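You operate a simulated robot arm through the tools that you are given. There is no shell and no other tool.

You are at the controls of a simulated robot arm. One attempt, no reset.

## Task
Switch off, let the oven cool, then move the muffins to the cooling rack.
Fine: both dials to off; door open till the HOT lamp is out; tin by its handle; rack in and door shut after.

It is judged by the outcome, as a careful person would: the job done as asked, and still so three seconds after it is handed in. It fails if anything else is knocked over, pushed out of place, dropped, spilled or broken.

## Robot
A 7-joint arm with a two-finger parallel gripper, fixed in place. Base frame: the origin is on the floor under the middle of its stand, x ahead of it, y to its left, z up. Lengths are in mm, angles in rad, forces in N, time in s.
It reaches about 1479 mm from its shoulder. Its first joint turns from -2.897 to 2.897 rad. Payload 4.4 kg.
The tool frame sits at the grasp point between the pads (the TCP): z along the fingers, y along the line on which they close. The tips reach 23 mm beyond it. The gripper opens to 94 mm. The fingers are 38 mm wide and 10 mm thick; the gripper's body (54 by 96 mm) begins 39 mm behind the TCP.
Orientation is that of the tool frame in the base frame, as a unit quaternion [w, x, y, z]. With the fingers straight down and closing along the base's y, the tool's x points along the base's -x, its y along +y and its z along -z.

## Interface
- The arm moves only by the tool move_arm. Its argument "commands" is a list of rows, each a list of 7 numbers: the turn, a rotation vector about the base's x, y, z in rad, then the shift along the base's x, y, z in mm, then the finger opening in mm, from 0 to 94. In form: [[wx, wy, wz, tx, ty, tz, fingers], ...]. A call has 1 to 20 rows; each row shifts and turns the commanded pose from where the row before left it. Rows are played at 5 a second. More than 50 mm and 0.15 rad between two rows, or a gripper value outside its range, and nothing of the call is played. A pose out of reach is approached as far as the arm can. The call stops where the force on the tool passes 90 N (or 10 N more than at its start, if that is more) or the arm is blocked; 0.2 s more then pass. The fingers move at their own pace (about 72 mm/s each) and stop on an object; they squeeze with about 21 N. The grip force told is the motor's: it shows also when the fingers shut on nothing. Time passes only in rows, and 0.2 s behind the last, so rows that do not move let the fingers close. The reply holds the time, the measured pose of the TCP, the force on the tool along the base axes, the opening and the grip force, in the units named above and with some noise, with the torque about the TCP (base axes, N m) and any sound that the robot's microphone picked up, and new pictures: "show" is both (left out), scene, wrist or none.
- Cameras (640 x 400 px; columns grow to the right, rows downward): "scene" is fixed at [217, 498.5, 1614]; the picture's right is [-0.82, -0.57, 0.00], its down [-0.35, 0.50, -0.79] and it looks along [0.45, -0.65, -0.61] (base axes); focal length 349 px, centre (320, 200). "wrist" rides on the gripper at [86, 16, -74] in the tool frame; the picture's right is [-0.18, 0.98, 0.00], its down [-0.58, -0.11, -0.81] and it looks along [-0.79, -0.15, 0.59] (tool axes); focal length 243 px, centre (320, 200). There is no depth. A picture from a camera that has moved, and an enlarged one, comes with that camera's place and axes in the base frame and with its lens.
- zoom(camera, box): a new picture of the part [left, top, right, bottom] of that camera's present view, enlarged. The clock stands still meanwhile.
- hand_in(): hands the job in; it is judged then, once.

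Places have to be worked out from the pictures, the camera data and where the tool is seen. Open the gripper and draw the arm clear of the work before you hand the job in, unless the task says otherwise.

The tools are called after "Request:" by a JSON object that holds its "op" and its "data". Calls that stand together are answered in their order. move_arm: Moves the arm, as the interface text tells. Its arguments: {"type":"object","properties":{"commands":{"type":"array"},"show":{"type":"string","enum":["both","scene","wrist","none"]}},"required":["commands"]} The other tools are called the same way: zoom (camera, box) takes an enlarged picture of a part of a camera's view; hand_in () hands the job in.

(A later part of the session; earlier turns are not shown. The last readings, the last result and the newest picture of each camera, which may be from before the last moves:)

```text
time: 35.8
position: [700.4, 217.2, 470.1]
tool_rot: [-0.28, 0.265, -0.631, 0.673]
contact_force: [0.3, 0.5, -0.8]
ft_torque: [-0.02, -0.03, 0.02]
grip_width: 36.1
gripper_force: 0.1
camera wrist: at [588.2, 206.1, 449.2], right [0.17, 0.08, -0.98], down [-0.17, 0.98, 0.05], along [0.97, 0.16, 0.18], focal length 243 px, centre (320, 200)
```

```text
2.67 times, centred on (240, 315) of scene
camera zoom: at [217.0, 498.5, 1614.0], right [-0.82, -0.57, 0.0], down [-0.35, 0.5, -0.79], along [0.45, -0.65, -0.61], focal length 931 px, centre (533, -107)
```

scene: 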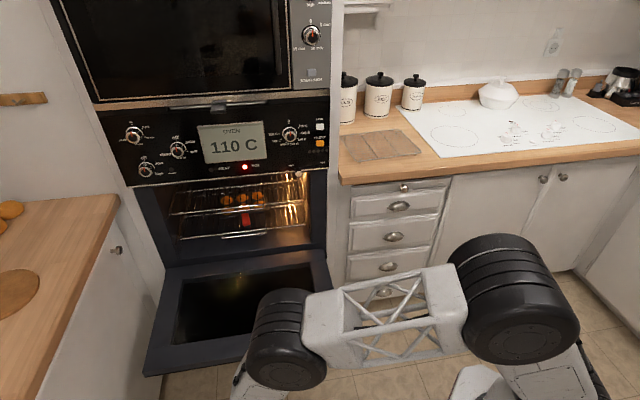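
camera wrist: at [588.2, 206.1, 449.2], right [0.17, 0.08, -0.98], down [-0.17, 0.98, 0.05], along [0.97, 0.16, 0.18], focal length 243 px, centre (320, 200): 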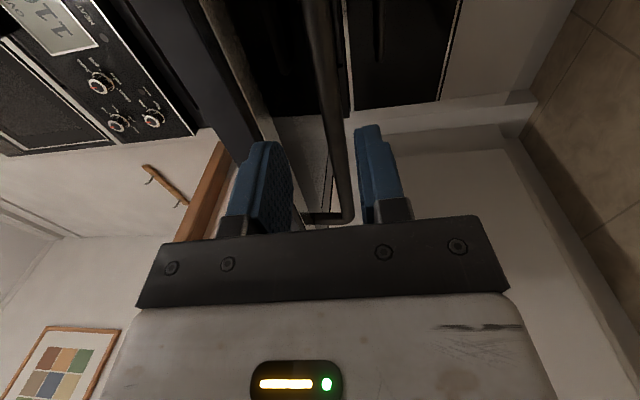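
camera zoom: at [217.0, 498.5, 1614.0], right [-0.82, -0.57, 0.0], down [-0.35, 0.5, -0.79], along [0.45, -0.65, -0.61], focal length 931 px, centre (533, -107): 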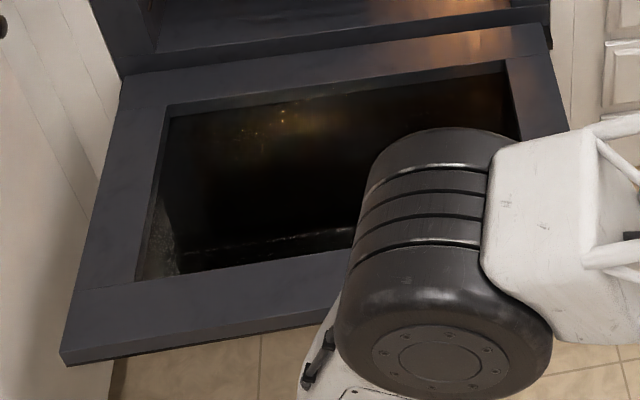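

The tin, with six muffins and a red handle pointing out, is on the lower rack, and each rack has a wire pull loop at its front. I'll back off a bit more and raise the gripper clear of the open door.

Request:
{"op": "move_arm", "data": {"commands": [[0, 0, 0, -14, 14, 0, 36], [0, 0, 0, -10, 10, 20, 36], [0.02, 0.02, 0, 0, 0, 45, 36], [0.02, 0.02, 0, 0, 0, 45, 36], [0, 0, 0, 0, 0, 45, 36], [0, 0, 0, 0, 0, 45, 36], [0, 0, 0, 0, 0, 45, 36], [0, 0, 0, 0, 0, 45, 36], [0, 0, 0, 0, 0, 20, 36]], "show": "both"}}

```text
time: 37.8
position: [676.2, 240.1, 778.3]
tool_rot: [-0.273, 0.272, -0.649, 0.656]
contact_force: [0.2, -0.4, 0.4]
ft_torque: [-0.01, -0.01, 0.01]
grip_width: 36.2
gripper_force: 0.0
camera wrist: at [564.2, 231.1, 762.5], right [0.13, 0.12, -0.98], down [-0.17, 0.98, 0.1], along [0.98, 0.15, 0.15], focal length 243 px, centre (320, 200)
```

scene: 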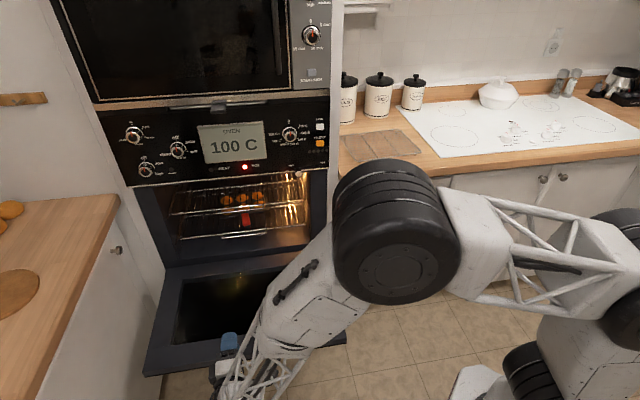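
wrist: 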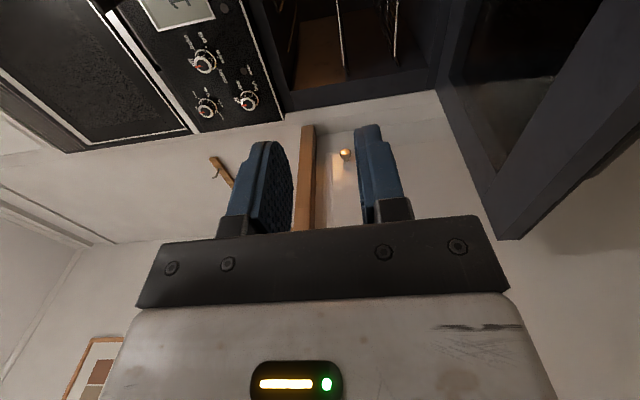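

Display is at 100 C. I'll yaw the gripper about 53° right and move forward so the wrist camera looks straight into the oven.

Request:
{"op": "move_arm", "data": {"commands": [[0, 0, -0.132, 19.8, -31.1, -1, 36], [0, 0, -0.132, 19.8, -31.1, -1, 36], [0, 0, -0.132, 19.8, -31.1, -1, 36], [0, 0, -0.132, 19.8, -31.1, -1, 36], [0, 0, -0.132, 19.8, -31.1, -1, 36], [0, 0, -0.132, 19.8, -31.1, -1, 36], [0, 0, -0.132, 19.8, -31.1, -1, 36]], "show": "both"}}

```text
time: 39.4
position: [816.0, 22.7, 772.7]
tool_rot: [0.048, -0.045, -0.703, 0.709]
contact_force: [0.8, -0.8, 0.0]
ft_torque: [-0.02, 0.0, 0.0]
grip_width: 35.9
gripper_force: 0.2
camera wrist: at [740.8, 107.8, 756.2], right [0.18, -0.03, -0.98], down [0.68, 0.72, 0.1], along [0.71, -0.69, 0.15], focal length 243 px, centre (320, 200)
```

scene: 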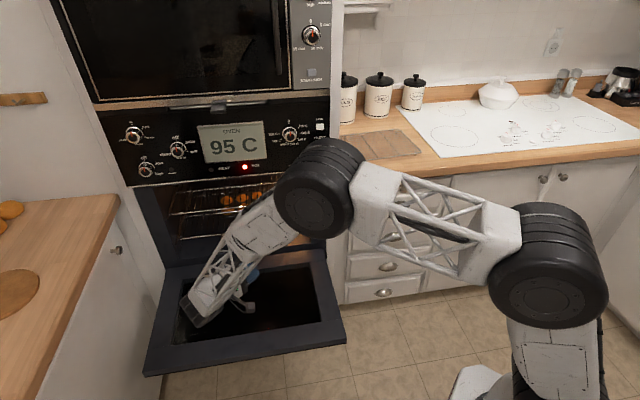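
wrist: 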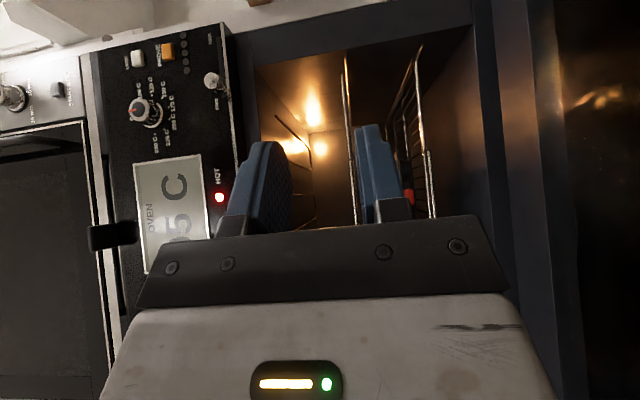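

I can see both racks edge-on, but the fingers block the tin's handle. I'll shift left about 110 mm and slightly lower for a clearer view.

Request:
{"op": "move_arm", "data": {"commands": [[0, 0, 0, 26, 26, -15, 30], [0, 0, 0, 26, 26, -15, 20], [0, 0, 0, 26, 26, 0, 20], [0, 0, 0, 0, 0, 0, 20]], "show": "both"}}

Request:
{"op": "zoom", "data": {"camera": "wrist", "box": [220, 0, 540, 200]}}

```text
time: 40.4
position: [894.1, 100.0, 743.6]
tool_rot: [0.049, -0.046, -0.702, 0.709]
contact_force: [-0.3, 0.0, 0.6]
ft_torque: [-0.02, -0.02, -0.01]
grip_width: 20.0
gripper_force: 0.0
camera wrist: at [818.5, 185.0, 726.8], right [0.18, -0.03, -0.98], down [0.68, 0.72, 0.1], along [0.71, -0.69, 0.15], focal length 243 px, centre (320, 200)
```

scene: 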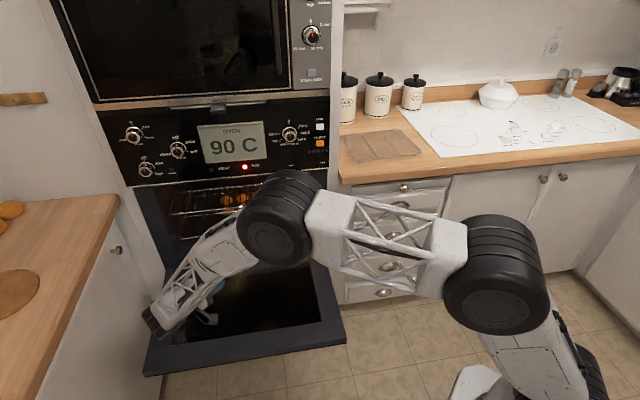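
wrist: 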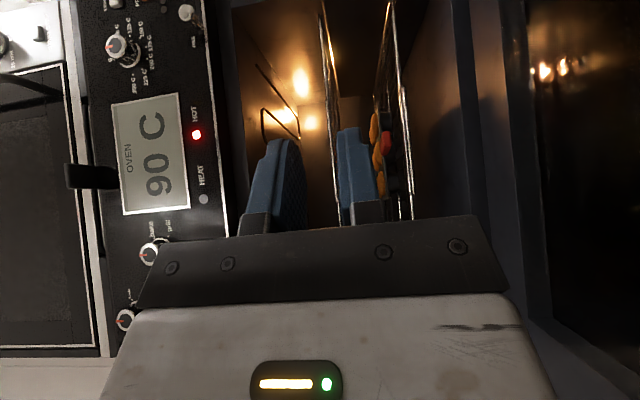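

```text
2.00 times, centred on (380, 100) of wrist
camera zoom: at [818.5, 185.0, 726.8], right [0.18, -0.03, -0.98], down [0.68, 0.72, 0.1], along [0.71, -0.69, 0.15], focal length 485 px, centre (200, 400)
```

zoom: 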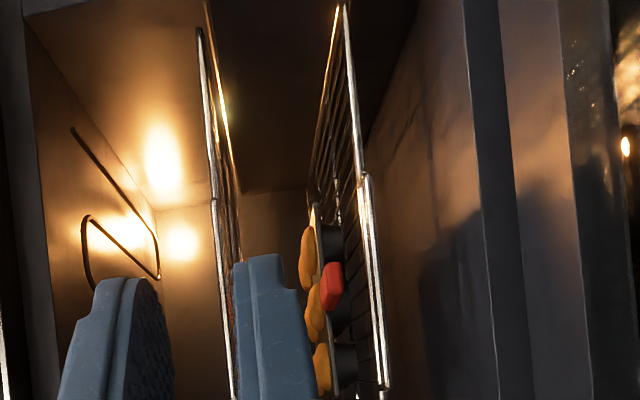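

From both cameras, the lower rack loop is at r≈-714 to -534, n≈875-905, z≈635, and the tin's red handle end is near r≈-619, n≈908, z≈664. While it cools (90 C) I'll yaw back and line up in front of the lower rack's pull loop.

Request:
{"op": "move_arm", "data": {"commands": [[0, 0, 0.132, 6, -22, -8, 40], [0, 0, 0.132, 6, -22, -12, 40], [0, 0, 0.132, 6, -22, -15, 40], [0, 0, 0.132, 6, -22, -15, 40], [0, 0, 0.132, 6, -22, -18, 40], [0, 0, 0.132, 6, -22, -18, 40], [0, 0, 0.132, 6, -22, -17, 40], [0, 0, 0, 0, 0, 0, 40]], "show": "both"}}

Request:
{"op": "zoom", "data": {"camera": "wrist", "box": [200, 0, 480, 220]}}

```text
time: 42.2
position: [935.6, -54.2, 640.6]
tool_rot: [-0.272, 0.273, -0.65, 0.655]
contact_force: [0.1, -0.6, 0.7]
ft_torque: [0.0, -0.01, 0.04]
grip_width: 40.0
gripper_force: 0.1
camera wrist: at [823.3, -63.3, 623.7], right [0.13, 0.12, -0.98], down [-0.17, 0.98, 0.1], along [0.98, 0.15, 0.15], focal length 243 px, centre (320, 200)
```

scene: 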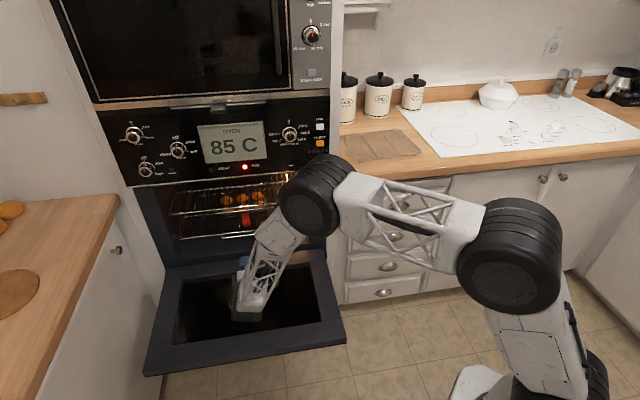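
wrist: 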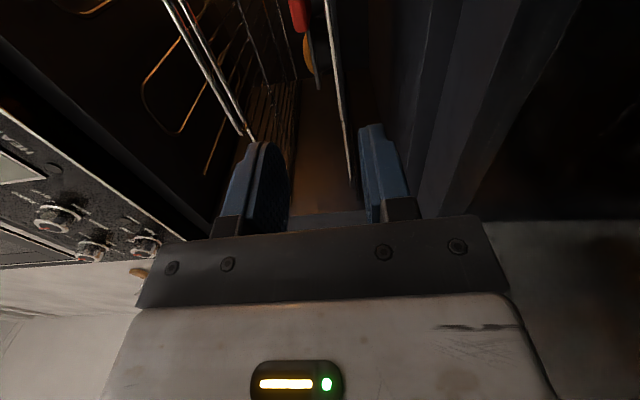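

```text
1.82 times, centred on (340, 110) of wrist
camera zoom: at [823.3, -63.3, 623.7], right [0.13, 0.12, -0.98], down [-0.17, 0.98, 0.1], along [0.98, 0.15, 0.15], focal length 441 px, centre (284, 364)
```

zoom: 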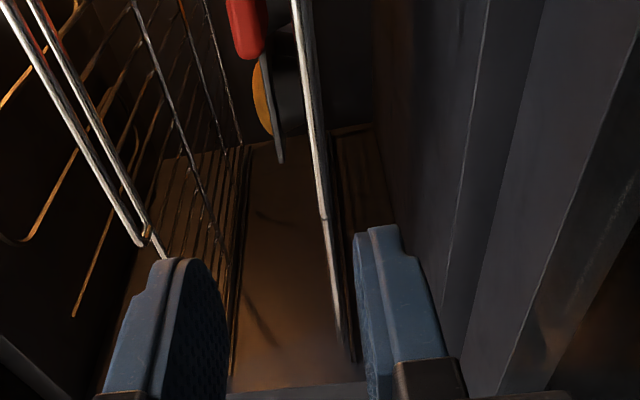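

The loop's outer wire triangulates to n≈878, z≈632 with its centre at r≈-627. HOT is still lit at 85 C, so I'll wait here with the door open.

Request:
{"op": "move_arm", "data": {"commands": [[0, 0, 0, 0, 0, 0, 40], [0, 0, 0, 0, 0, 0, 40], [0, 0, 0, 0, 0, 0, 40], [0, 0, 0, 0, 0, 0, 40], [0, 0, 0, 0, 0, 0, 40], [0, 0, 0, 0, 0, 0, 40], [0, 0, 0, 0, 0, 0, 40], [0, 0, 0, 0, 0, 0, 40], [0, 0, 0, 0, 0, 0, 40], [0, 0, 0, 0, 0, 0, 40], [0, 0, 0, 0, 0, 0, 40], [0, 0, 0, 0, 0, 0, 40], [0, 0, 0, 0, 0, 0, 40], [0, 0, 0, 0, 0, 0, 40], [0, 0, 0, 0, 0, 0, 40], [0, 0, 0, 0, 0, 0, 40], [0, 0, 0, 0, 0, 0, 40], [0, 0, 0, 0, 0, 0, 40], [0, 0, 0, 0, 0, 0, 40], [0, 0, 0, 0, 0, 0, 40]], "show": "scene"}}

```text
time: 46.4
position: [935.9, -54.0, 640.2]
tool_rot: [-0.272, 0.272, -0.649, 0.656]
contact_force: [0.3, 0.4, 0.0]
ft_torque: [0.01, 0.01, -0.02]
grip_width: 40.1
gripper_force: 0.0
```

scene: 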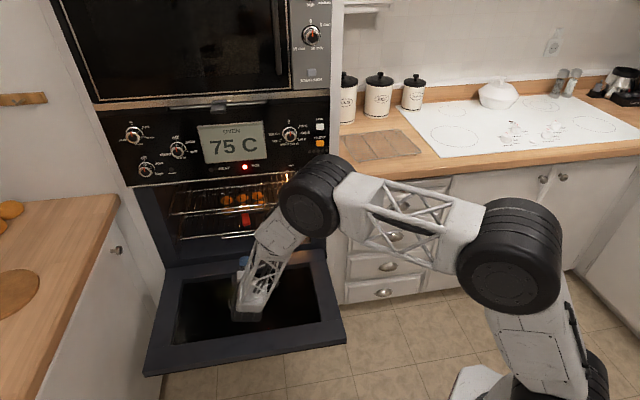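

75 C and HOT is still lit, so I'll keep waiting.

Request:
{"op": "move_arm", "data": {"commands": [[0, 0, 0, 0, 0, 0, 40], [0, 0, 0, 0, 0, 0, 40], [0, 0, 0, 0, 0, 0, 40], [0, 0, 0, 0, 0, 0, 40], [0, 0, 0, 0, 0, 0, 40], [0, 0, 0, 0, 0, 0, 40], [0, 0, 0, 0, 0, 0, 40], [0, 0, 0, 0, 0, 0, 40], [0, 0, 0, 0, 0, 0, 40], [0, 0, 0, 0, 0, 0, 40], [0, 0, 0, 0, 0, 0, 40], [0, 0, 0, 0, 0, 0, 40], [0, 0, 0, 0, 0, 0, 40], [0, 0, 0, 0, 0, 0, 40], [0, 0, 0, 0, 0, 0, 40], [0, 0, 0, 0, 0, 0, 40], [0, 0, 0, 0, 0, 0, 40], [0, 0, 0, 0, 0, 0, 40], [0, 0, 0, 0, 0, 0, 40], [0, 0, 0, 0, 0, 0, 40]], "show": "scene"}}

```text
time: 50.6
position: [936.0, -53.2, 641.5]
tool_rot: [-0.272, 0.272, -0.649, 0.656]
contact_force: [0.5, -0.5, -0.6]
ft_torque: [0.0, -0.02, 0.03]
grip_width: 40.3
gripper_force: 0.0
```

scene: 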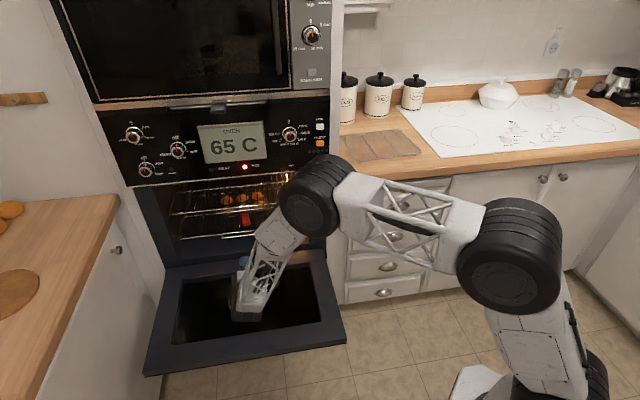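

65 C and HOT is still lit. I'll wait longer.

Request:
{"op": "move_arm", "data": {"commands": [[0, 0, 0, 0, 0, 0, 40], [0, 0, 0, 0, 0, 0, 40], [0, 0, 0, 0, 0, 0, 40], [0, 0, 0, 0, 0, 0, 40], [0, 0, 0, 0, 0, 0, 40], [0, 0, 0, 0, 0, 0, 40], [0, 0, 0, 0, 0, 0, 40], [0, 0, 0, 0, 0, 0, 40], [0, 0, 0, 0, 0, 0, 40], [0, 0, 0, 0, 0, 0, 40], [0, 0, 0, 0, 0, 0, 40], [0, 0, 0, 0, 0, 0, 40], [0, 0, 0, 0, 0, 0, 40], [0, 0, 0, 0, 0, 0, 40], [0, 0, 0, 0, 0, 0, 40], [0, 0, 0, 0, 0, 0, 40], [0, 0, 0, 0, 0, 0, 40], [0, 0, 0, 0, 0, 0, 40], [0, 0, 0, 0, 0, 0, 40], [0, 0, 0, 0, 0, 0, 40]], "show": "scene"}}

```text
time: 54.8
position: [936.9, -53.8, 639.9]
tool_rot: [-0.272, 0.272, -0.65, 0.656]
contact_force: [0.8, -1.7, 0.5]
ft_torque: [0.03, 0.01, -0.03]
grip_width: 40.0
gripper_force: 0.1
```

scene: 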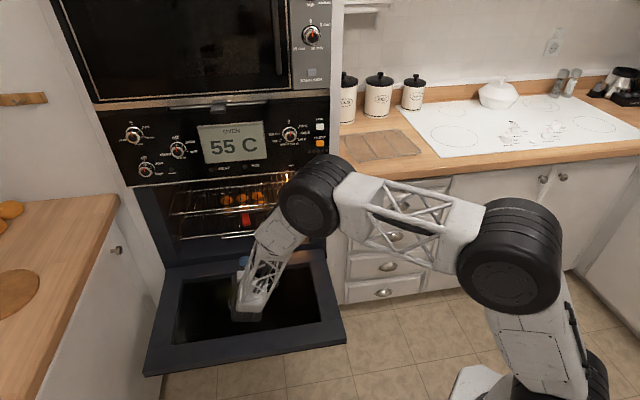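

The display shows 55 C and the red lamp looks dark. I'll zoom in to confirm.

Request:
{"op": "zoom", "data": {"camera": "scene", "box": [190, 120, 310, 195]}}

Request:
{"op": "zoom", "data": {"camera": "scene", "box": [190, 175, 290, 240]}}

```text
5.33 times, centred on (250, 158) of scene
camera zoom: at [217.0, 498.5, 1614.0], right [-0.82, -0.57, 0.0], down [-0.35, 0.5, -0.79], along [0.45, -0.65, -0.61], focal length 1862 px, centre (693, 427)
```

zoom: 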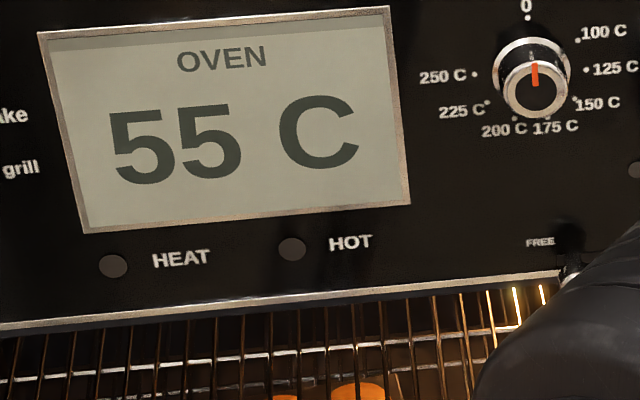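

```text
6.15 times, centred on (240, 208) of scene
camera zoom: at [217.0, 498.5, 1614.0], right [-0.82, -0.57, 0.0], down [-0.35, 0.5, -0.79], along [0.45, -0.65, -0.61], focal length 2148 px, centre (812, 154)
```

zoom: 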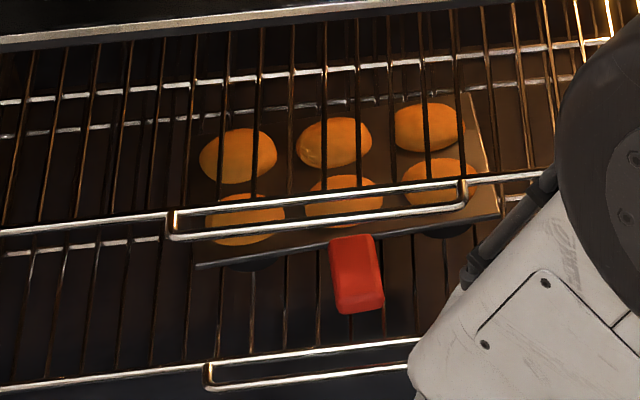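

HOT is out, both dials are off, and the display reads 55 C. Now I'll advance to straddle the lower rack's loop wire.

Request:
{"op": "move_arm", "data": {"commands": [[0, 0, 0, 28, -28, -2, 40], [0, 0, 0, 28, -28, -2, 40], [0, 0, 0, 28, -28, -2, 40], [0, 0, 0, 21, -21, -2, 40], [0, 0, 0, 0, 0, 0, 40]], "show": "both"}}

Request:
{"op": "zoom", "data": {"camera": "wrist", "box": [200, 0, 480, 220]}}

```text
time: 56.0
position: [1040.0, -159.6, 632.0]
tool_rot: [-0.273, 0.272, -0.649, 0.656]
contact_force: [0.1, 0.9, 0.3]
ft_torque: [0.0, 0.02, -0.02]
grip_width: 39.9
gripper_force: 0.0
camera wrist: at [927.8, -168.6, 614.8], right [0.13, 0.12, -0.98], down [-0.16, 0.98, 0.1], along [0.98, 0.15, 0.15], focal length 243 px, centre (320, 200)
```

scene: 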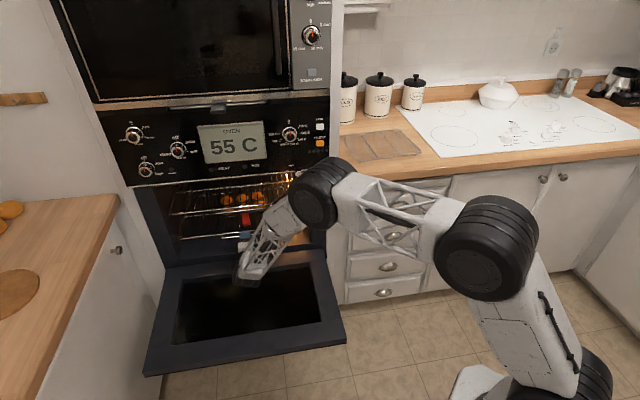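
wrist: 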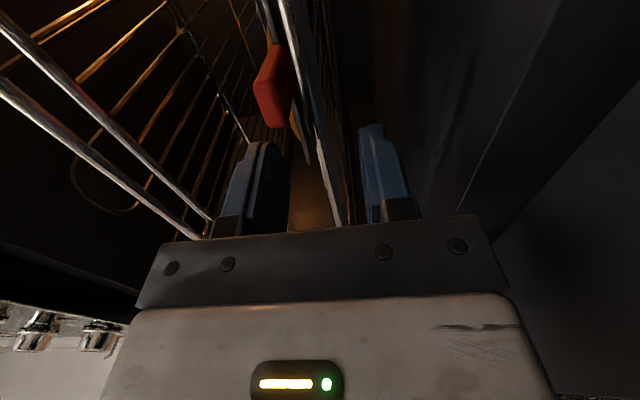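

```text
1.82 times, centred on (340, 110) of wrist
camera zoom: at [927.8, -168.6, 614.8], right [0.13, 0.12, -0.98], down [-0.16, 0.98, 0.1], along [0.98, 0.15, 0.15], focal length 441 px, centre (284, 364)
```

zoom: 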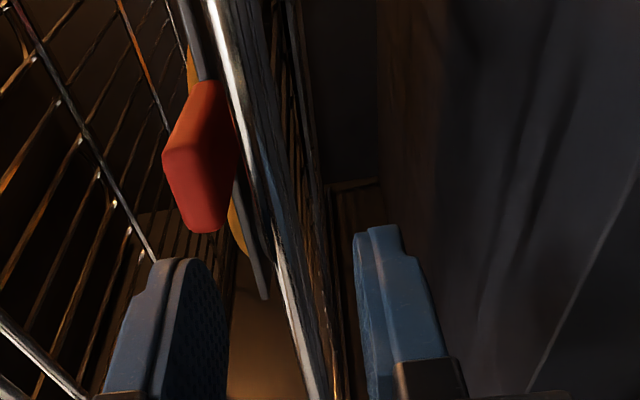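

Consistent with the wire at n≈878, z≈632. I'll go 22 mm further with a smaller opening and then close on the loop wire.

Request:
{"op": "move_arm", "data": {"commands": [[0, 0, 0, 0, 0, 0, 30], [0, 0, 0, 8, -8, 0, 30], [0, 0, 0, 7.6, -7.6, 0, 30], [0, 0, 0, 0, 0, 0, 16], [0, 0, 0, 0, 0, 0, 4], [0, 0, 0, 0, 0, 0, 0], [0, 0, 0, 0, 0, 0, 0]], "show": "both"}}

Request:
{"op": "zoom", "data": {"camera": "wrist", "box": [200, 0, 480, 220]}}

```text
time: 57.6
position: [1056.0, -174.5, 630.0]
tool_rot: [-0.272, 0.273, -0.65, 0.655]
contact_force: [4.7, 3.4, -10.2]
ft_torque: [1.14, -1.04, 0.38]
grip_width: 7.7
gripper_force: 45.6
camera wrist: at [943.1, -183.5, 614.6], right [0.13, 0.12, -0.98], down [-0.17, 0.98, 0.1], along [0.98, 0.15, 0.15], focal length 243 px, centre (320, 200)
```

scene: 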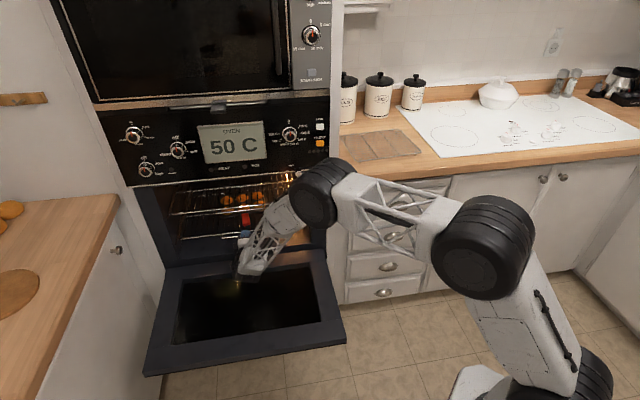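
wrist: 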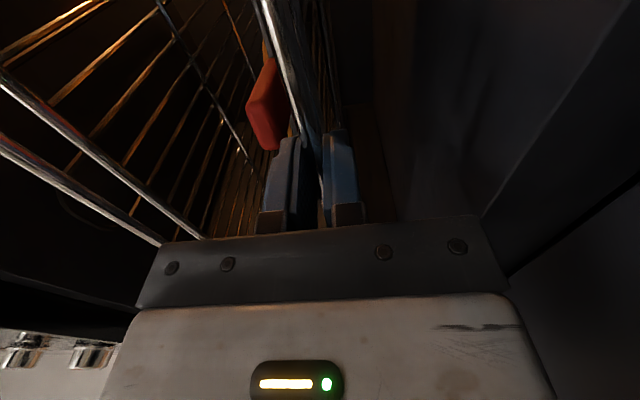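

```text
1.82 times, centred on (340, 110) of wrist
camera zoom: at [943.1, -183.5, 614.6], right [0.13, 0.12, -0.98], down [-0.17, 0.98, 0.1], along [0.98, 0.15, 0.15], focal length 441 px, centre (284, 364)
```

zoom: 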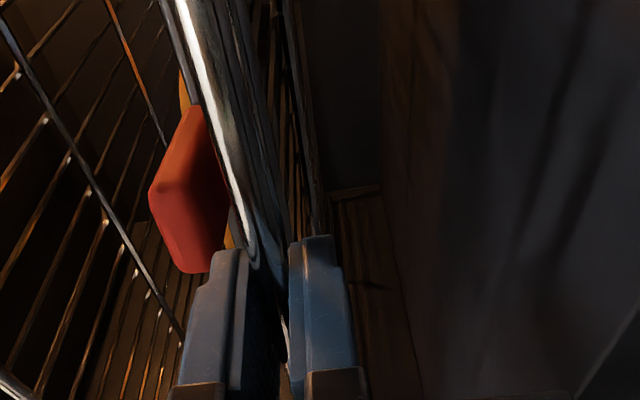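

The wire is gripped. I'll pull the rack out gently by 30 mm first and check the force and tin.

Request:
{"op": "move_arm", "data": {"commands": [[0, 0, 0, -7, 7, 0, 0], [0, 0, 0, -7, 7, 0, 0], [0, 0, 0, -7, 7, 0, 0]], "show": "scene"}}

Request:
{"op": "zoom", "data": {"camera": "scene", "box": [140, 165, 340, 285]}}

```text
time: 58.4
position: [1034.4, -152.8, 630.8]
tool_rot: [-0.271, 0.273, -0.65, 0.655]
contact_force: [8.7, 6.7, -21.3]
ft_torque: [1.2, -1.01, -0.34]
grip_width: 8.0
gripper_force: 45.0
```

scene: 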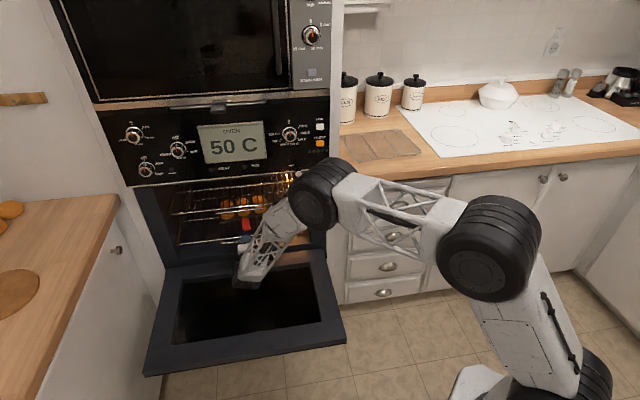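

```text
3.20 times, centred on (240, 225) of scene
camera zoom: at [217.0, 498.5, 1614.0], right [-0.82, -0.57, 0.0], down [-0.35, 0.5, -0.79], along [0.45, -0.65, -0.61], focal length 1117 px, centre (576, 120)
```

zoom: 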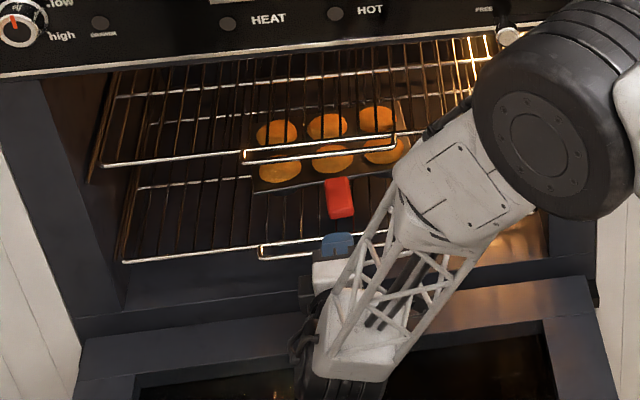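

The rack slides out with the tin riding along. I'm lifting slightly (-21 N in z), so I'll lower 1.5 mm and continue pulling 120 mm slowly.

Request:
{"op": "move_arm", "data": {"commands": [[0, 0, 0, -6, 6, -1.5, 0], [0, 0, 0, -8, 8, 0, 0], [0, 0, 0, -8.5, 8.5, 0, 0], [0, 0, 0, -8.5, 8.5, 0, 0], [0, 0, 0, -8.5, 8.5, 0, 0], [0, 0, 0, -8.5, 8.5, 0, 0], [0, 0, 0, -8.5, 8.5, 0, 0], [0, 0, 0, -8.5, 8.5, 0, 0], [0, 0, 0, -8.5, 8.5, 0, 0], [0, 0, 0, -8.5, 8.5, 0, 0]], "show": "both"}}

Request:
{"op": "zoom", "data": {"camera": "scene", "box": [140, 165, 340, 285]}}

```text
time: 60.6
position: [953.7, -70.8, 630.2]
tool_rot: [-0.273, 0.272, -0.648, 0.657]
contact_force: [-10.6, -14.3, 15.0]
ft_torque: [0.75, -0.85, 0.25]
grip_width: 7.7
gripper_force: 45.3
camera wrist: at [840.4, -80.8, 614.5], right [0.13, 0.12, -0.98], down [-0.17, 0.98, 0.1], along [0.98, 0.15, 0.15], focal length 243 px, centre (320, 200)
```

scene: 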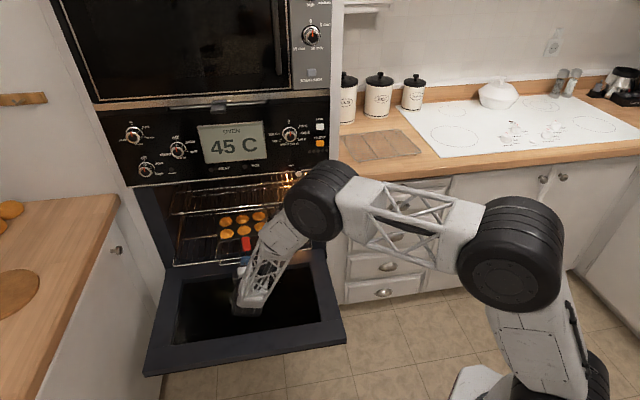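
wrist: 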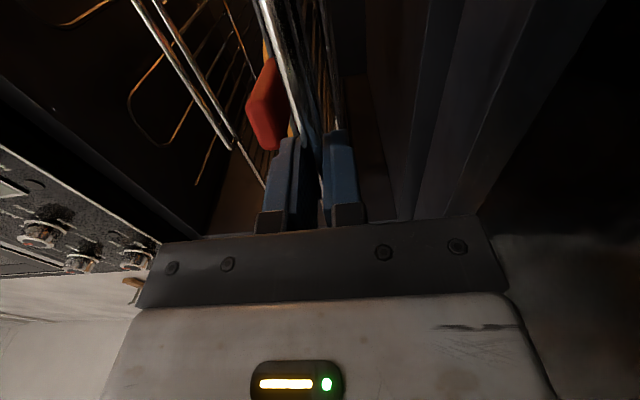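

```text
3.20 times, centred on (240, 225) of scene
camera zoom: at [217.0, 498.5, 1614.0], right [-0.82, -0.57, 0.0], down [-0.35, 0.5, -0.79], along [0.45, -0.65, -0.61], focal length 1117 px, centre (576, 120)
```

zoom: 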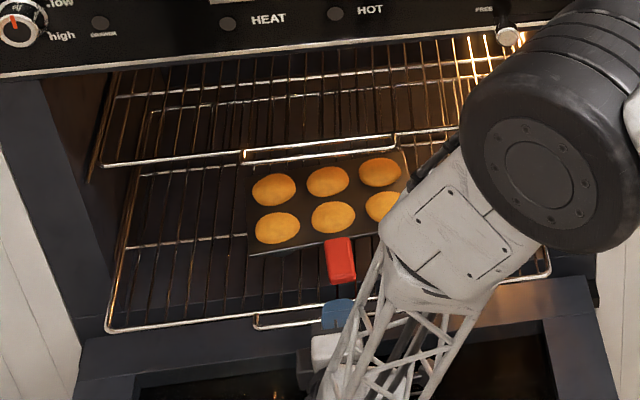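

The rack is out about 145 mm and the muffins are emerging. Pulling another 105 mm.

Request:
{"op": "move_arm", "data": {"commands": [[0, 0, 0, -6, 6, 0.8, 0], [0, 0, 0, -8, 8, 0, 0], [0, 0, 0, -8.5, 8.5, 0, 0], [0, 0, 0, -8.5, 8.5, 0, 0], [0, 0, 0, -8.5, 8.5, 0, 0], [0, 0, 0, -8.5, 8.5, 0, 0], [0, 0, 0, -8.5, 8.5, 0, 0], [0, 0, 0, -8.5, 8.5, 0, 0], [0, 0, 0, -8.5, 8.5, 0, 0]], "show": "both"}}

Request:
{"op": "zoom", "data": {"camera": "scene", "box": [140, 165, 340, 285]}}

```text
time: 62.6
position: [878.2, 1.6, 630.3]
tool_rot: [-0.273, 0.272, -0.65, 0.655]
contact_force: [-14.9, -18.0, -7.4]
ft_torque: [1.16, -1.11, 0.27]
grip_width: 7.9
gripper_force: 45.4
camera wrist: at [766.7, -7.0, 614.7], right [0.13, 0.12, -0.98], down [-0.17, 0.98, 0.1], along [0.98, 0.15, 0.15], focal length 243 px, centre (320, 200)
```

scene: 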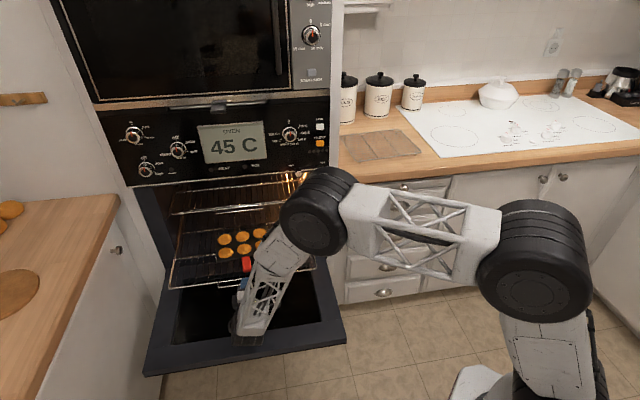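
wrist: 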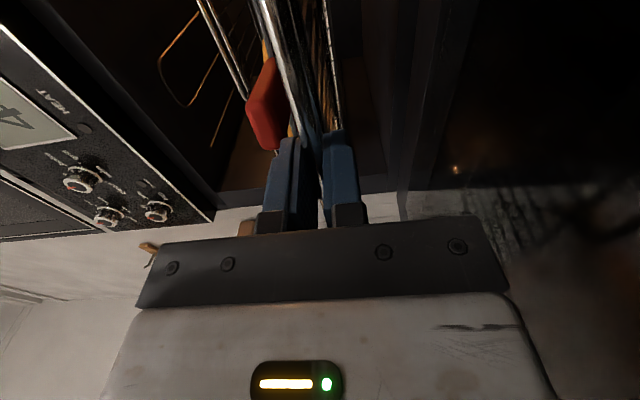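

```text
3.20 times, centred on (240, 225) of scene
camera zoom: at [217.0, 498.5, 1614.0], right [-0.82, -0.57, 0.0], down [-0.35, 0.5, -0.79], along [0.45, -0.65, -0.61], focal length 1117 px, centre (576, 120)
```

zoom: 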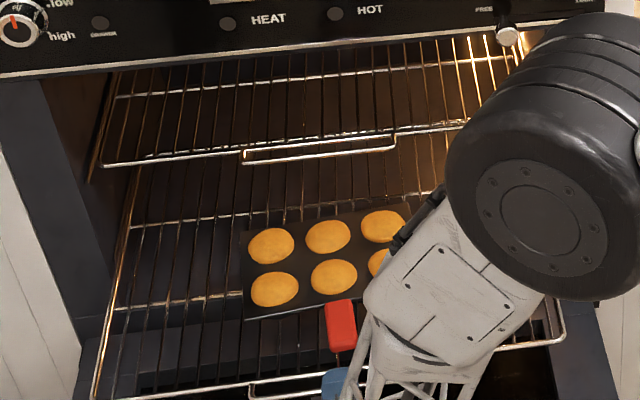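

The rack is out about 250 mm, so the tin is clear of the upper rack. I'll release the loop and back off, then raise to look at the tin's handle.

Request:
{"op": "move_arm", "data": {"commands": [[0, 0, 0, 0, 0, 0, 12], [0, 0, 0, 0, 0, 0, 24], [0, 0, 0, -10, 10, 0, 24], [0, 0, 0, -14, 14, 0, 24], [0, 0, 0, -21, 21, 0, 24], [0, 0, 0, -14, 14, 30, 24]], "show": "both"}}

Request:
{"op": "zoom", "data": {"camera": "wrist", "box": [200, 0, 480, 220]}}

Request:
{"op": "zoom", "data": {"camera": "scene", "box": [200, 210, 300, 275]}}

```text
time: 64.0
position: [820.5, 60.6, 661.8]
tool_rot: [-0.272, 0.272, -0.65, 0.656]
contact_force: [-0.3, -0.3, -0.2]
ft_torque: [-0.01, -0.01, 0.0]
grip_width: 24.0
gripper_force: 0.0
camera wrist: at [708.3, 51.0, 645.2], right [0.13, 0.12, -0.98], down [-0.17, 0.98, 0.1], along [0.98, 0.15, 0.15], focal length 243 px, centre (320, 200)
```

scene: 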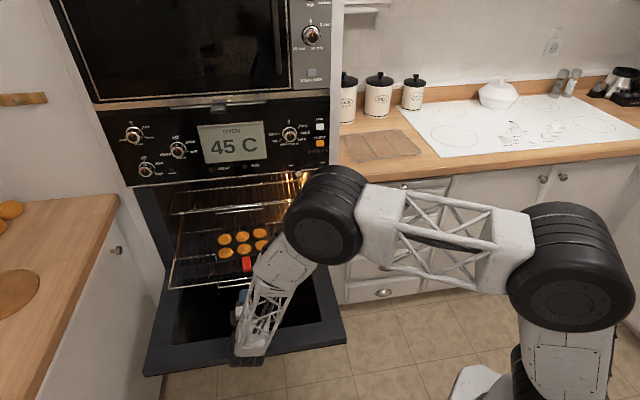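
wrist: 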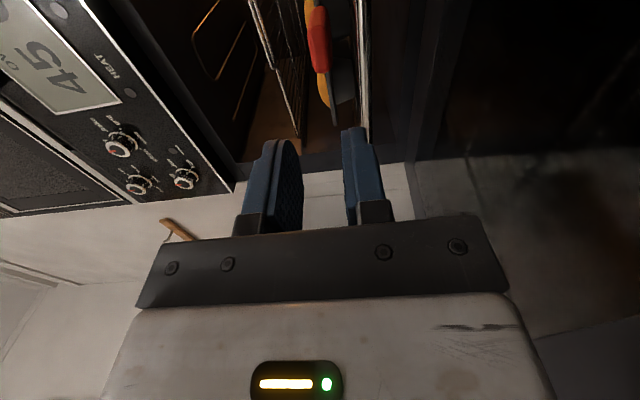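

```text
1.82 times, centred on (340, 110) of wrist
camera zoom: at [708.3, 51.0, 645.2], right [0.13, 0.12, -0.98], down [-0.17, 0.98, 0.1], along [0.98, 0.15, 0.15], focal length 441 px, centre (284, 364)
```

zoom: 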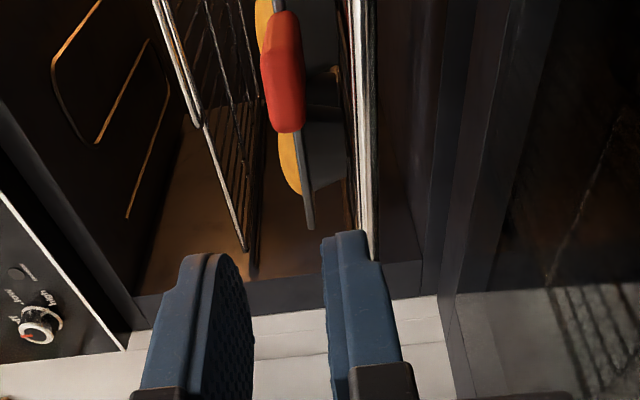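

```text
6.15 times, centred on (250, 242) of scene
camera zoom: at [217.0, 498.5, 1614.0], right [-0.82, -0.57, 0.0], down [-0.35, 0.5, -0.79], along [0.45, -0.65, -0.61], focal length 2148 px, centre (751, -62)
```

zoom: 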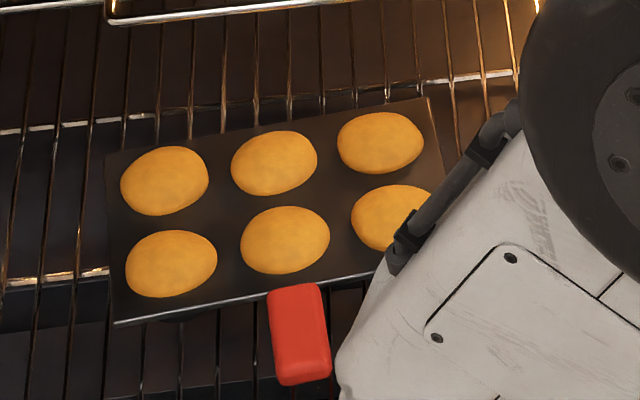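

The handle is about 28 × 13 × 62 mm at z≈662, with its near end at about r=-615, n=661, yawed about 6°. My gripper body would hit the rack front if I gripped deep now. So I'll first grip just the handle's end and slide the tin 50 mm forward on the rack, then take a full-depth grip. Aligning yaw and approaching.

Request:
{"op": "move_arm", "data": {"commands": [[0, 0, 0.055, 17.3, -27.2, 0.2, 26], [0, 0, 0.055, 17.3, -27.2, 0, 26], [0, 0, 0, 0, 0, 0, 26]], "show": "both"}}

Request:
{"op": "zoom", "data": {"camera": "wrist", "box": [200, 0, 480, 220]}}

Request:
{"op": "zoom", "data": {"camera": "scene", "box": [200, 220, 300, 285]}}

```text
time: 64.8
position: [855.1, 4.9, 661.5]
tool_rot: [-0.308, 0.308, -0.634, 0.64]
contact_force: [0.9, 0.1, 0.7]
ft_torque: [0.01, 0.0, 0.03]
grip_width: 25.9
gripper_force: 0.1
camera wrist: at [743.8, -16.5, 645.7], right [0.12, 0.14, -0.98], down [-0.27, 0.96, 0.1], along [0.95, 0.26, 0.15], focal length 243 px, centre (320, 200)
```

scene: 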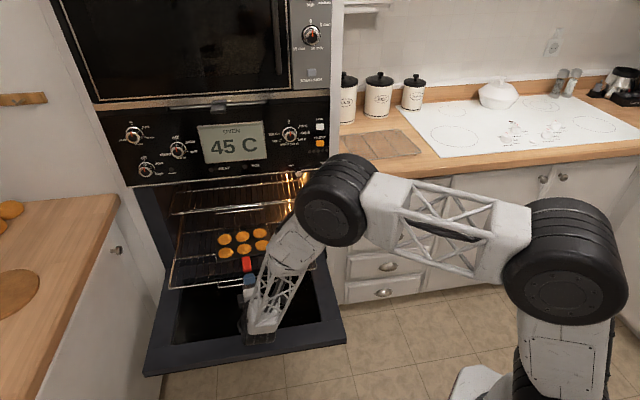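
wrist: 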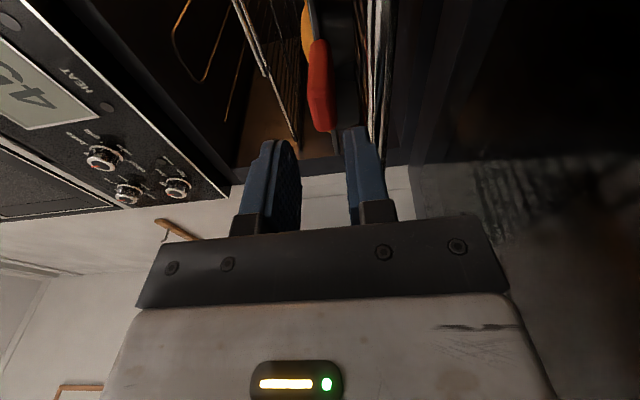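

```text
1.82 times, centred on (340, 110) of wrist
camera zoom: at [743.8, -16.5, 645.7], right [0.12, 0.14, -0.98], down [-0.27, 0.96, 0.1], along [0.95, 0.26, 0.15], focal length 441 px, centre (284, 364)
```

zoom: 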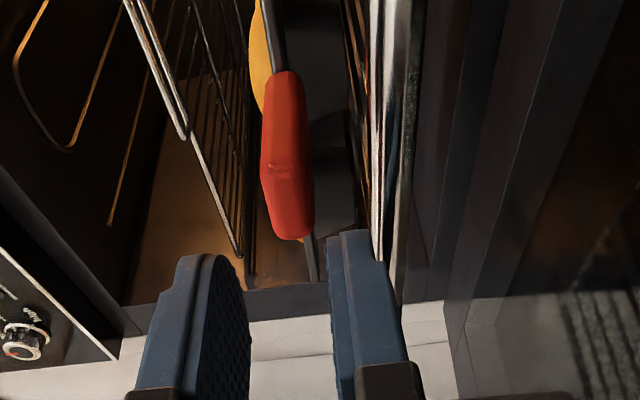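

```text
6.15 times, centred on (250, 252) of scene
camera zoom: at [217.0, 498.5, 1614.0], right [-0.82, -0.57, 0.0], down [-0.35, 0.5, -0.79], along [0.45, -0.65, -0.61], focal length 2148 px, centre (751, -123)
```

zoom: 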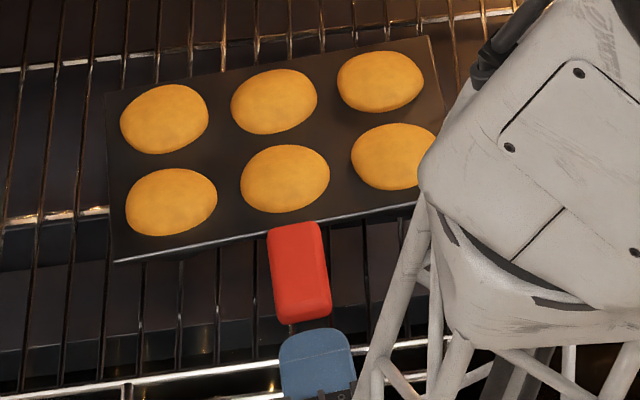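

The finger is about 6 mm right of the handle's axis. I'll correct left as I advance to overlap the last ~19 mm of the handle, then close.

Request:
{"op": "move_arm", "data": {"commands": [[0, 0, 0, 16.3, -10.1, 0, 26], [0, 0, 0, 16.3, -10.1, 0, 26], [0, 0, 0, 16.2, -10.2, 0, 26], [0, 0, 0, 0, 0, 0, 26]], "show": "both"}}

Request:
{"op": "zoom", "data": {"camera": "wrist", "box": [200, 0, 480, 220]}}

Request:
{"op": "zoom", "data": {"camera": "scene", "box": [200, 220, 300, 285]}}

```text
time: 65.8
position: [903.8, -24.8, 661.7]
tool_rot: [-0.308, 0.307, -0.634, 0.64]
contact_force: [0.5, 2.2, 2.2]
ft_torque: [0.05, 0.05, 0.01]
grip_width: 25.1
gripper_force: 0.0
camera wrist: at [792.8, -46.0, 645.4], right [0.12, 0.14, -0.98], down [-0.27, 0.96, 0.1], along [0.95, 0.26, 0.15], focal length 243 px, centre (320, 200)
```

scene: 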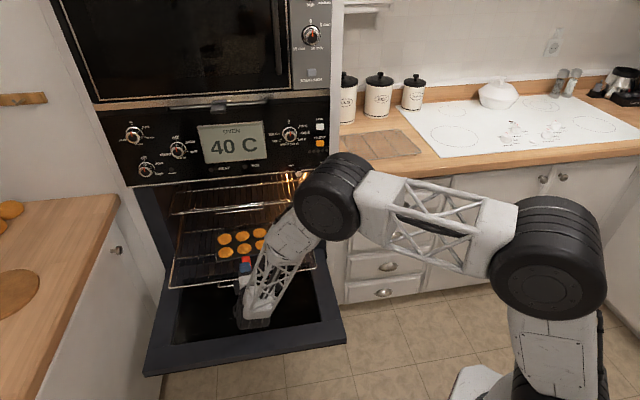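
wrist: 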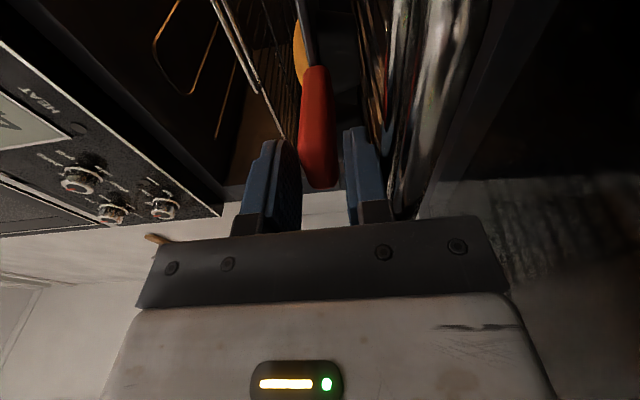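

```text
1.82 times, centred on (340, 110) of wrist
camera zoom: at [792.8, -46.0, 645.4], right [0.12, 0.14, -0.98], down [-0.27, 0.96, 0.1], along [0.95, 0.26, 0.15], focal length 441 px, centre (284, 364)
```

zoom: 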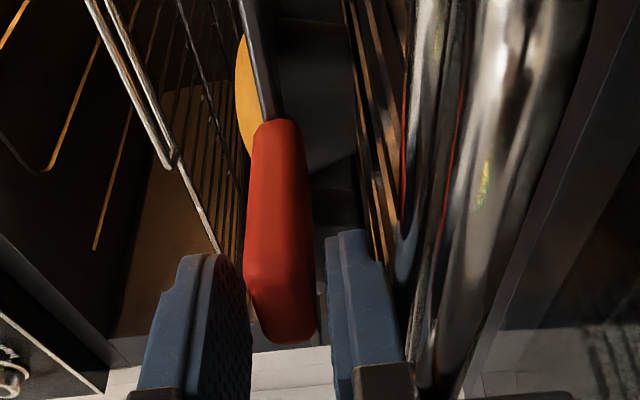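

```text
6.15 times, centred on (250, 252) of scene
camera zoom: at [217.0, 498.5, 1614.0], right [-0.82, -0.57, 0.0], down [-0.35, 0.5, -0.79], along [0.45, -0.65, -0.61], focal length 2148 px, centre (751, -123)
```

zoom: 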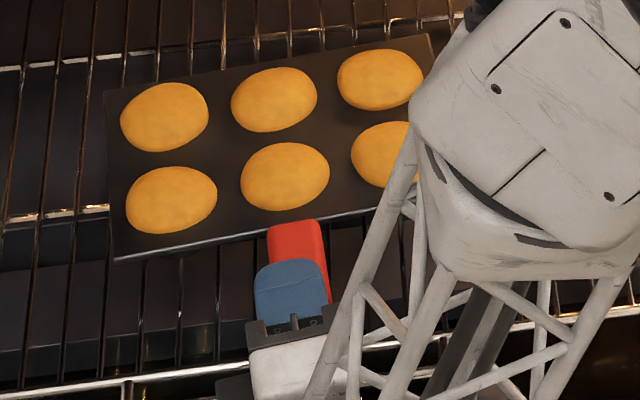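

The handle end is between the fingers. I'll shift 4 mm right to centre and close on it for dragging.

Request:
{"op": "move_arm", "data": {"commands": [[0, 0, 0, -2.5, -2.5, 1, 26], [0, 0, 0, 0, 0, 0, 18], [0, 0, 0, 0, 0, 0, 10], [0, 0, 0, 0, 0, 0, 6], [0, 0, 0, 0, 0, 0, 6]], "show": "wrist"}}

Request:
{"op": "zoom", "data": {"camera": "wrist", "box": [200, 0, 480, 220]}}

Request:
{"op": "zoom", "data": {"camera": "scene", "box": [200, 220, 300, 285]}}

```text
time: 67.0
position: [901.2, -26.3, 661.6]
tool_rot: [-0.307, 0.308, -0.634, 0.639]
contact_force: [-0.1, -1.2, -0.3]
ft_torque: [0.36, 0.39, -0.03]
grip_width: 15.9
gripper_force: 21.5
camera wrist: at [790.0, -48.2, 646.1], right [0.12, 0.14, -0.98], down [-0.27, 0.96, 0.1], along [0.96, 0.26, 0.15], focal length 243 px, centre (320, 200)
```

wrist: 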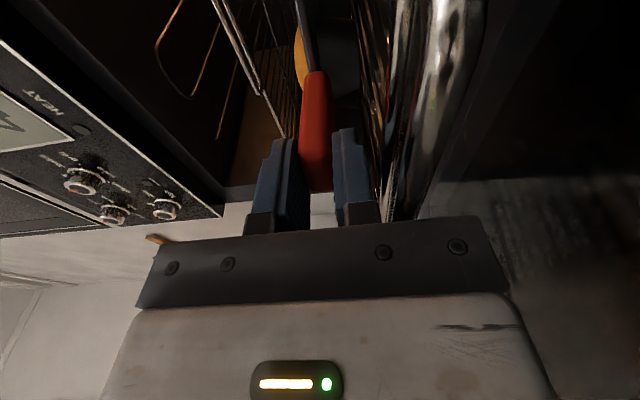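

```text
1.82 times, centred on (340, 110) of wrist
camera zoom: at [790.0, -48.2, 646.1], right [0.12, 0.14, -0.98], down [-0.27, 0.96, 0.1], along [0.96, 0.26, 0.15], focal length 441 px, centre (284, 364)
```

zoom: 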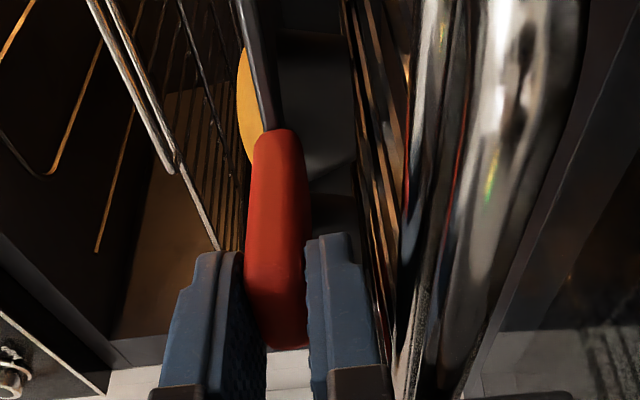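

```text
6.15 times, centred on (250, 252) of scene
camera zoom: at [217.0, 498.5, 1614.0], right [-0.82, -0.57, 0.0], down [-0.35, 0.5, -0.79], along [0.45, -0.65, -0.61], focal length 2148 px, centre (751, -123)
```

zoom: 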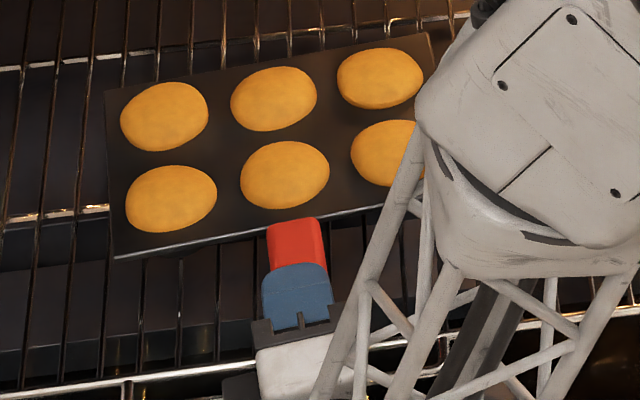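

The handle end is held with negligible disturbance. I'll slide the tin forward along its own axis by 50 mm, slowly, watching whether it slides on the rack.

Request:
{"op": "move_arm", "data": {"commands": [[0, 0, 0, -5, 4, 0, 6], [0, 0, 0, -6.8, 5.4, 0, 6], [0, 0, 0, -6.8, 5.4, 0, 6], [0, 0, 0, -6.8, 5.4, 0, 6], [0, 0, 0, -6.8, 5.4, 0, 6], [0, 0, 0, -6.9, 5.5, 0, 6]], "show": "both"}}

Request:
{"op": "zoom", "data": {"camera": "scene", "box": [140, 165, 340, 290]}}

Request:
{"op": "zoom", "data": {"camera": "wrist", "box": [200, 0, 480, 220]}}

```text
time: 68.4
position: [862.3, 4.7, 662.5]
tool_rot: [-0.308, 0.309, -0.633, 0.64]
contact_force: [0.1, -0.3, -0.2]
ft_torque: [0.39, 0.26, -0.07]
grip_width: 16.1
gripper_force: 20.7
camera wrist: at [751.3, -16.3, 646.4], right [0.12, 0.14, -0.98], down [-0.27, 0.96, 0.1], along [0.96, 0.26, 0.15], focal length 243 px, centre (320, 200)
```

scene: 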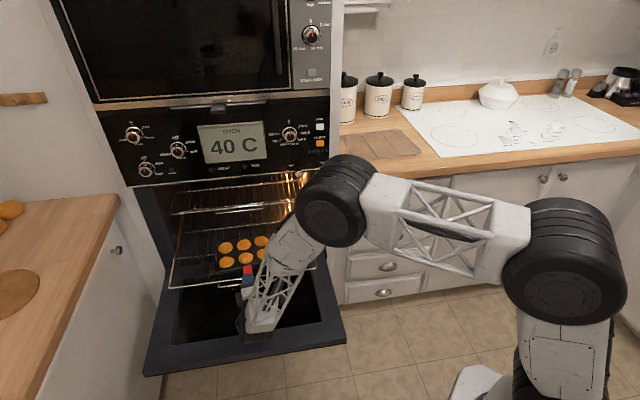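
wrist: 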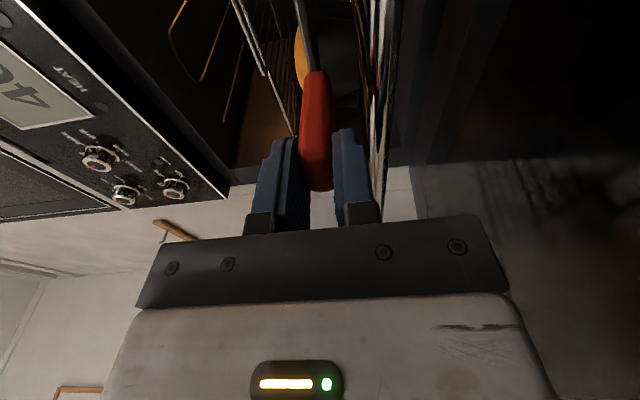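

```text
3.20 times, centred on (240, 228) of scene
camera zoom: at [217.0, 498.5, 1614.0], right [-0.82, -0.57, 0.0], down [-0.35, 0.5, -0.79], along [0.45, -0.65, -0.61], focal length 1117 px, centre (576, 112)
```

zoom: 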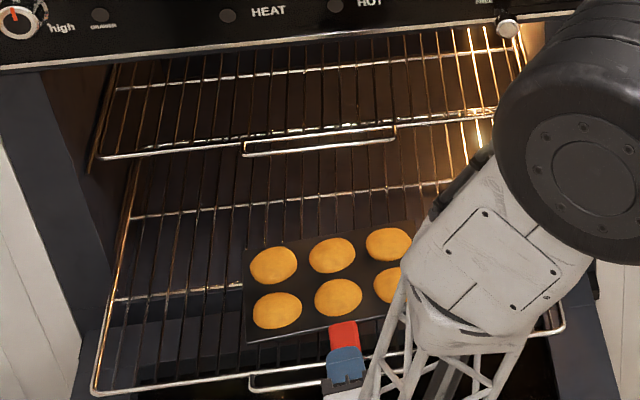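

```text
1.82 times, centred on (340, 110) of wrist
camera zoom: at [751.3, -16.3, 646.4], right [0.12, 0.14, -0.98], down [-0.27, 0.96, 0.1], along [0.96, 0.26, 0.15], focal length 441 px, centre (284, 364)
```

zoom: 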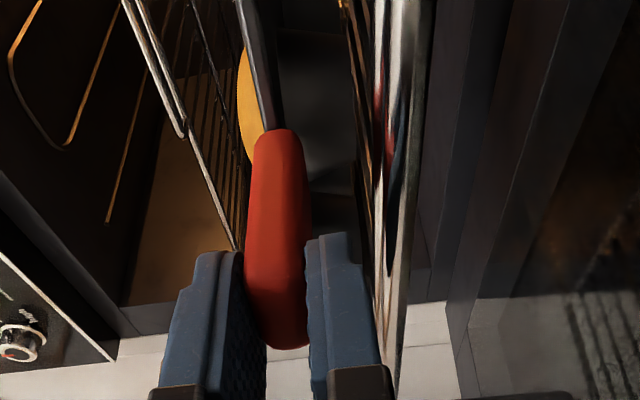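

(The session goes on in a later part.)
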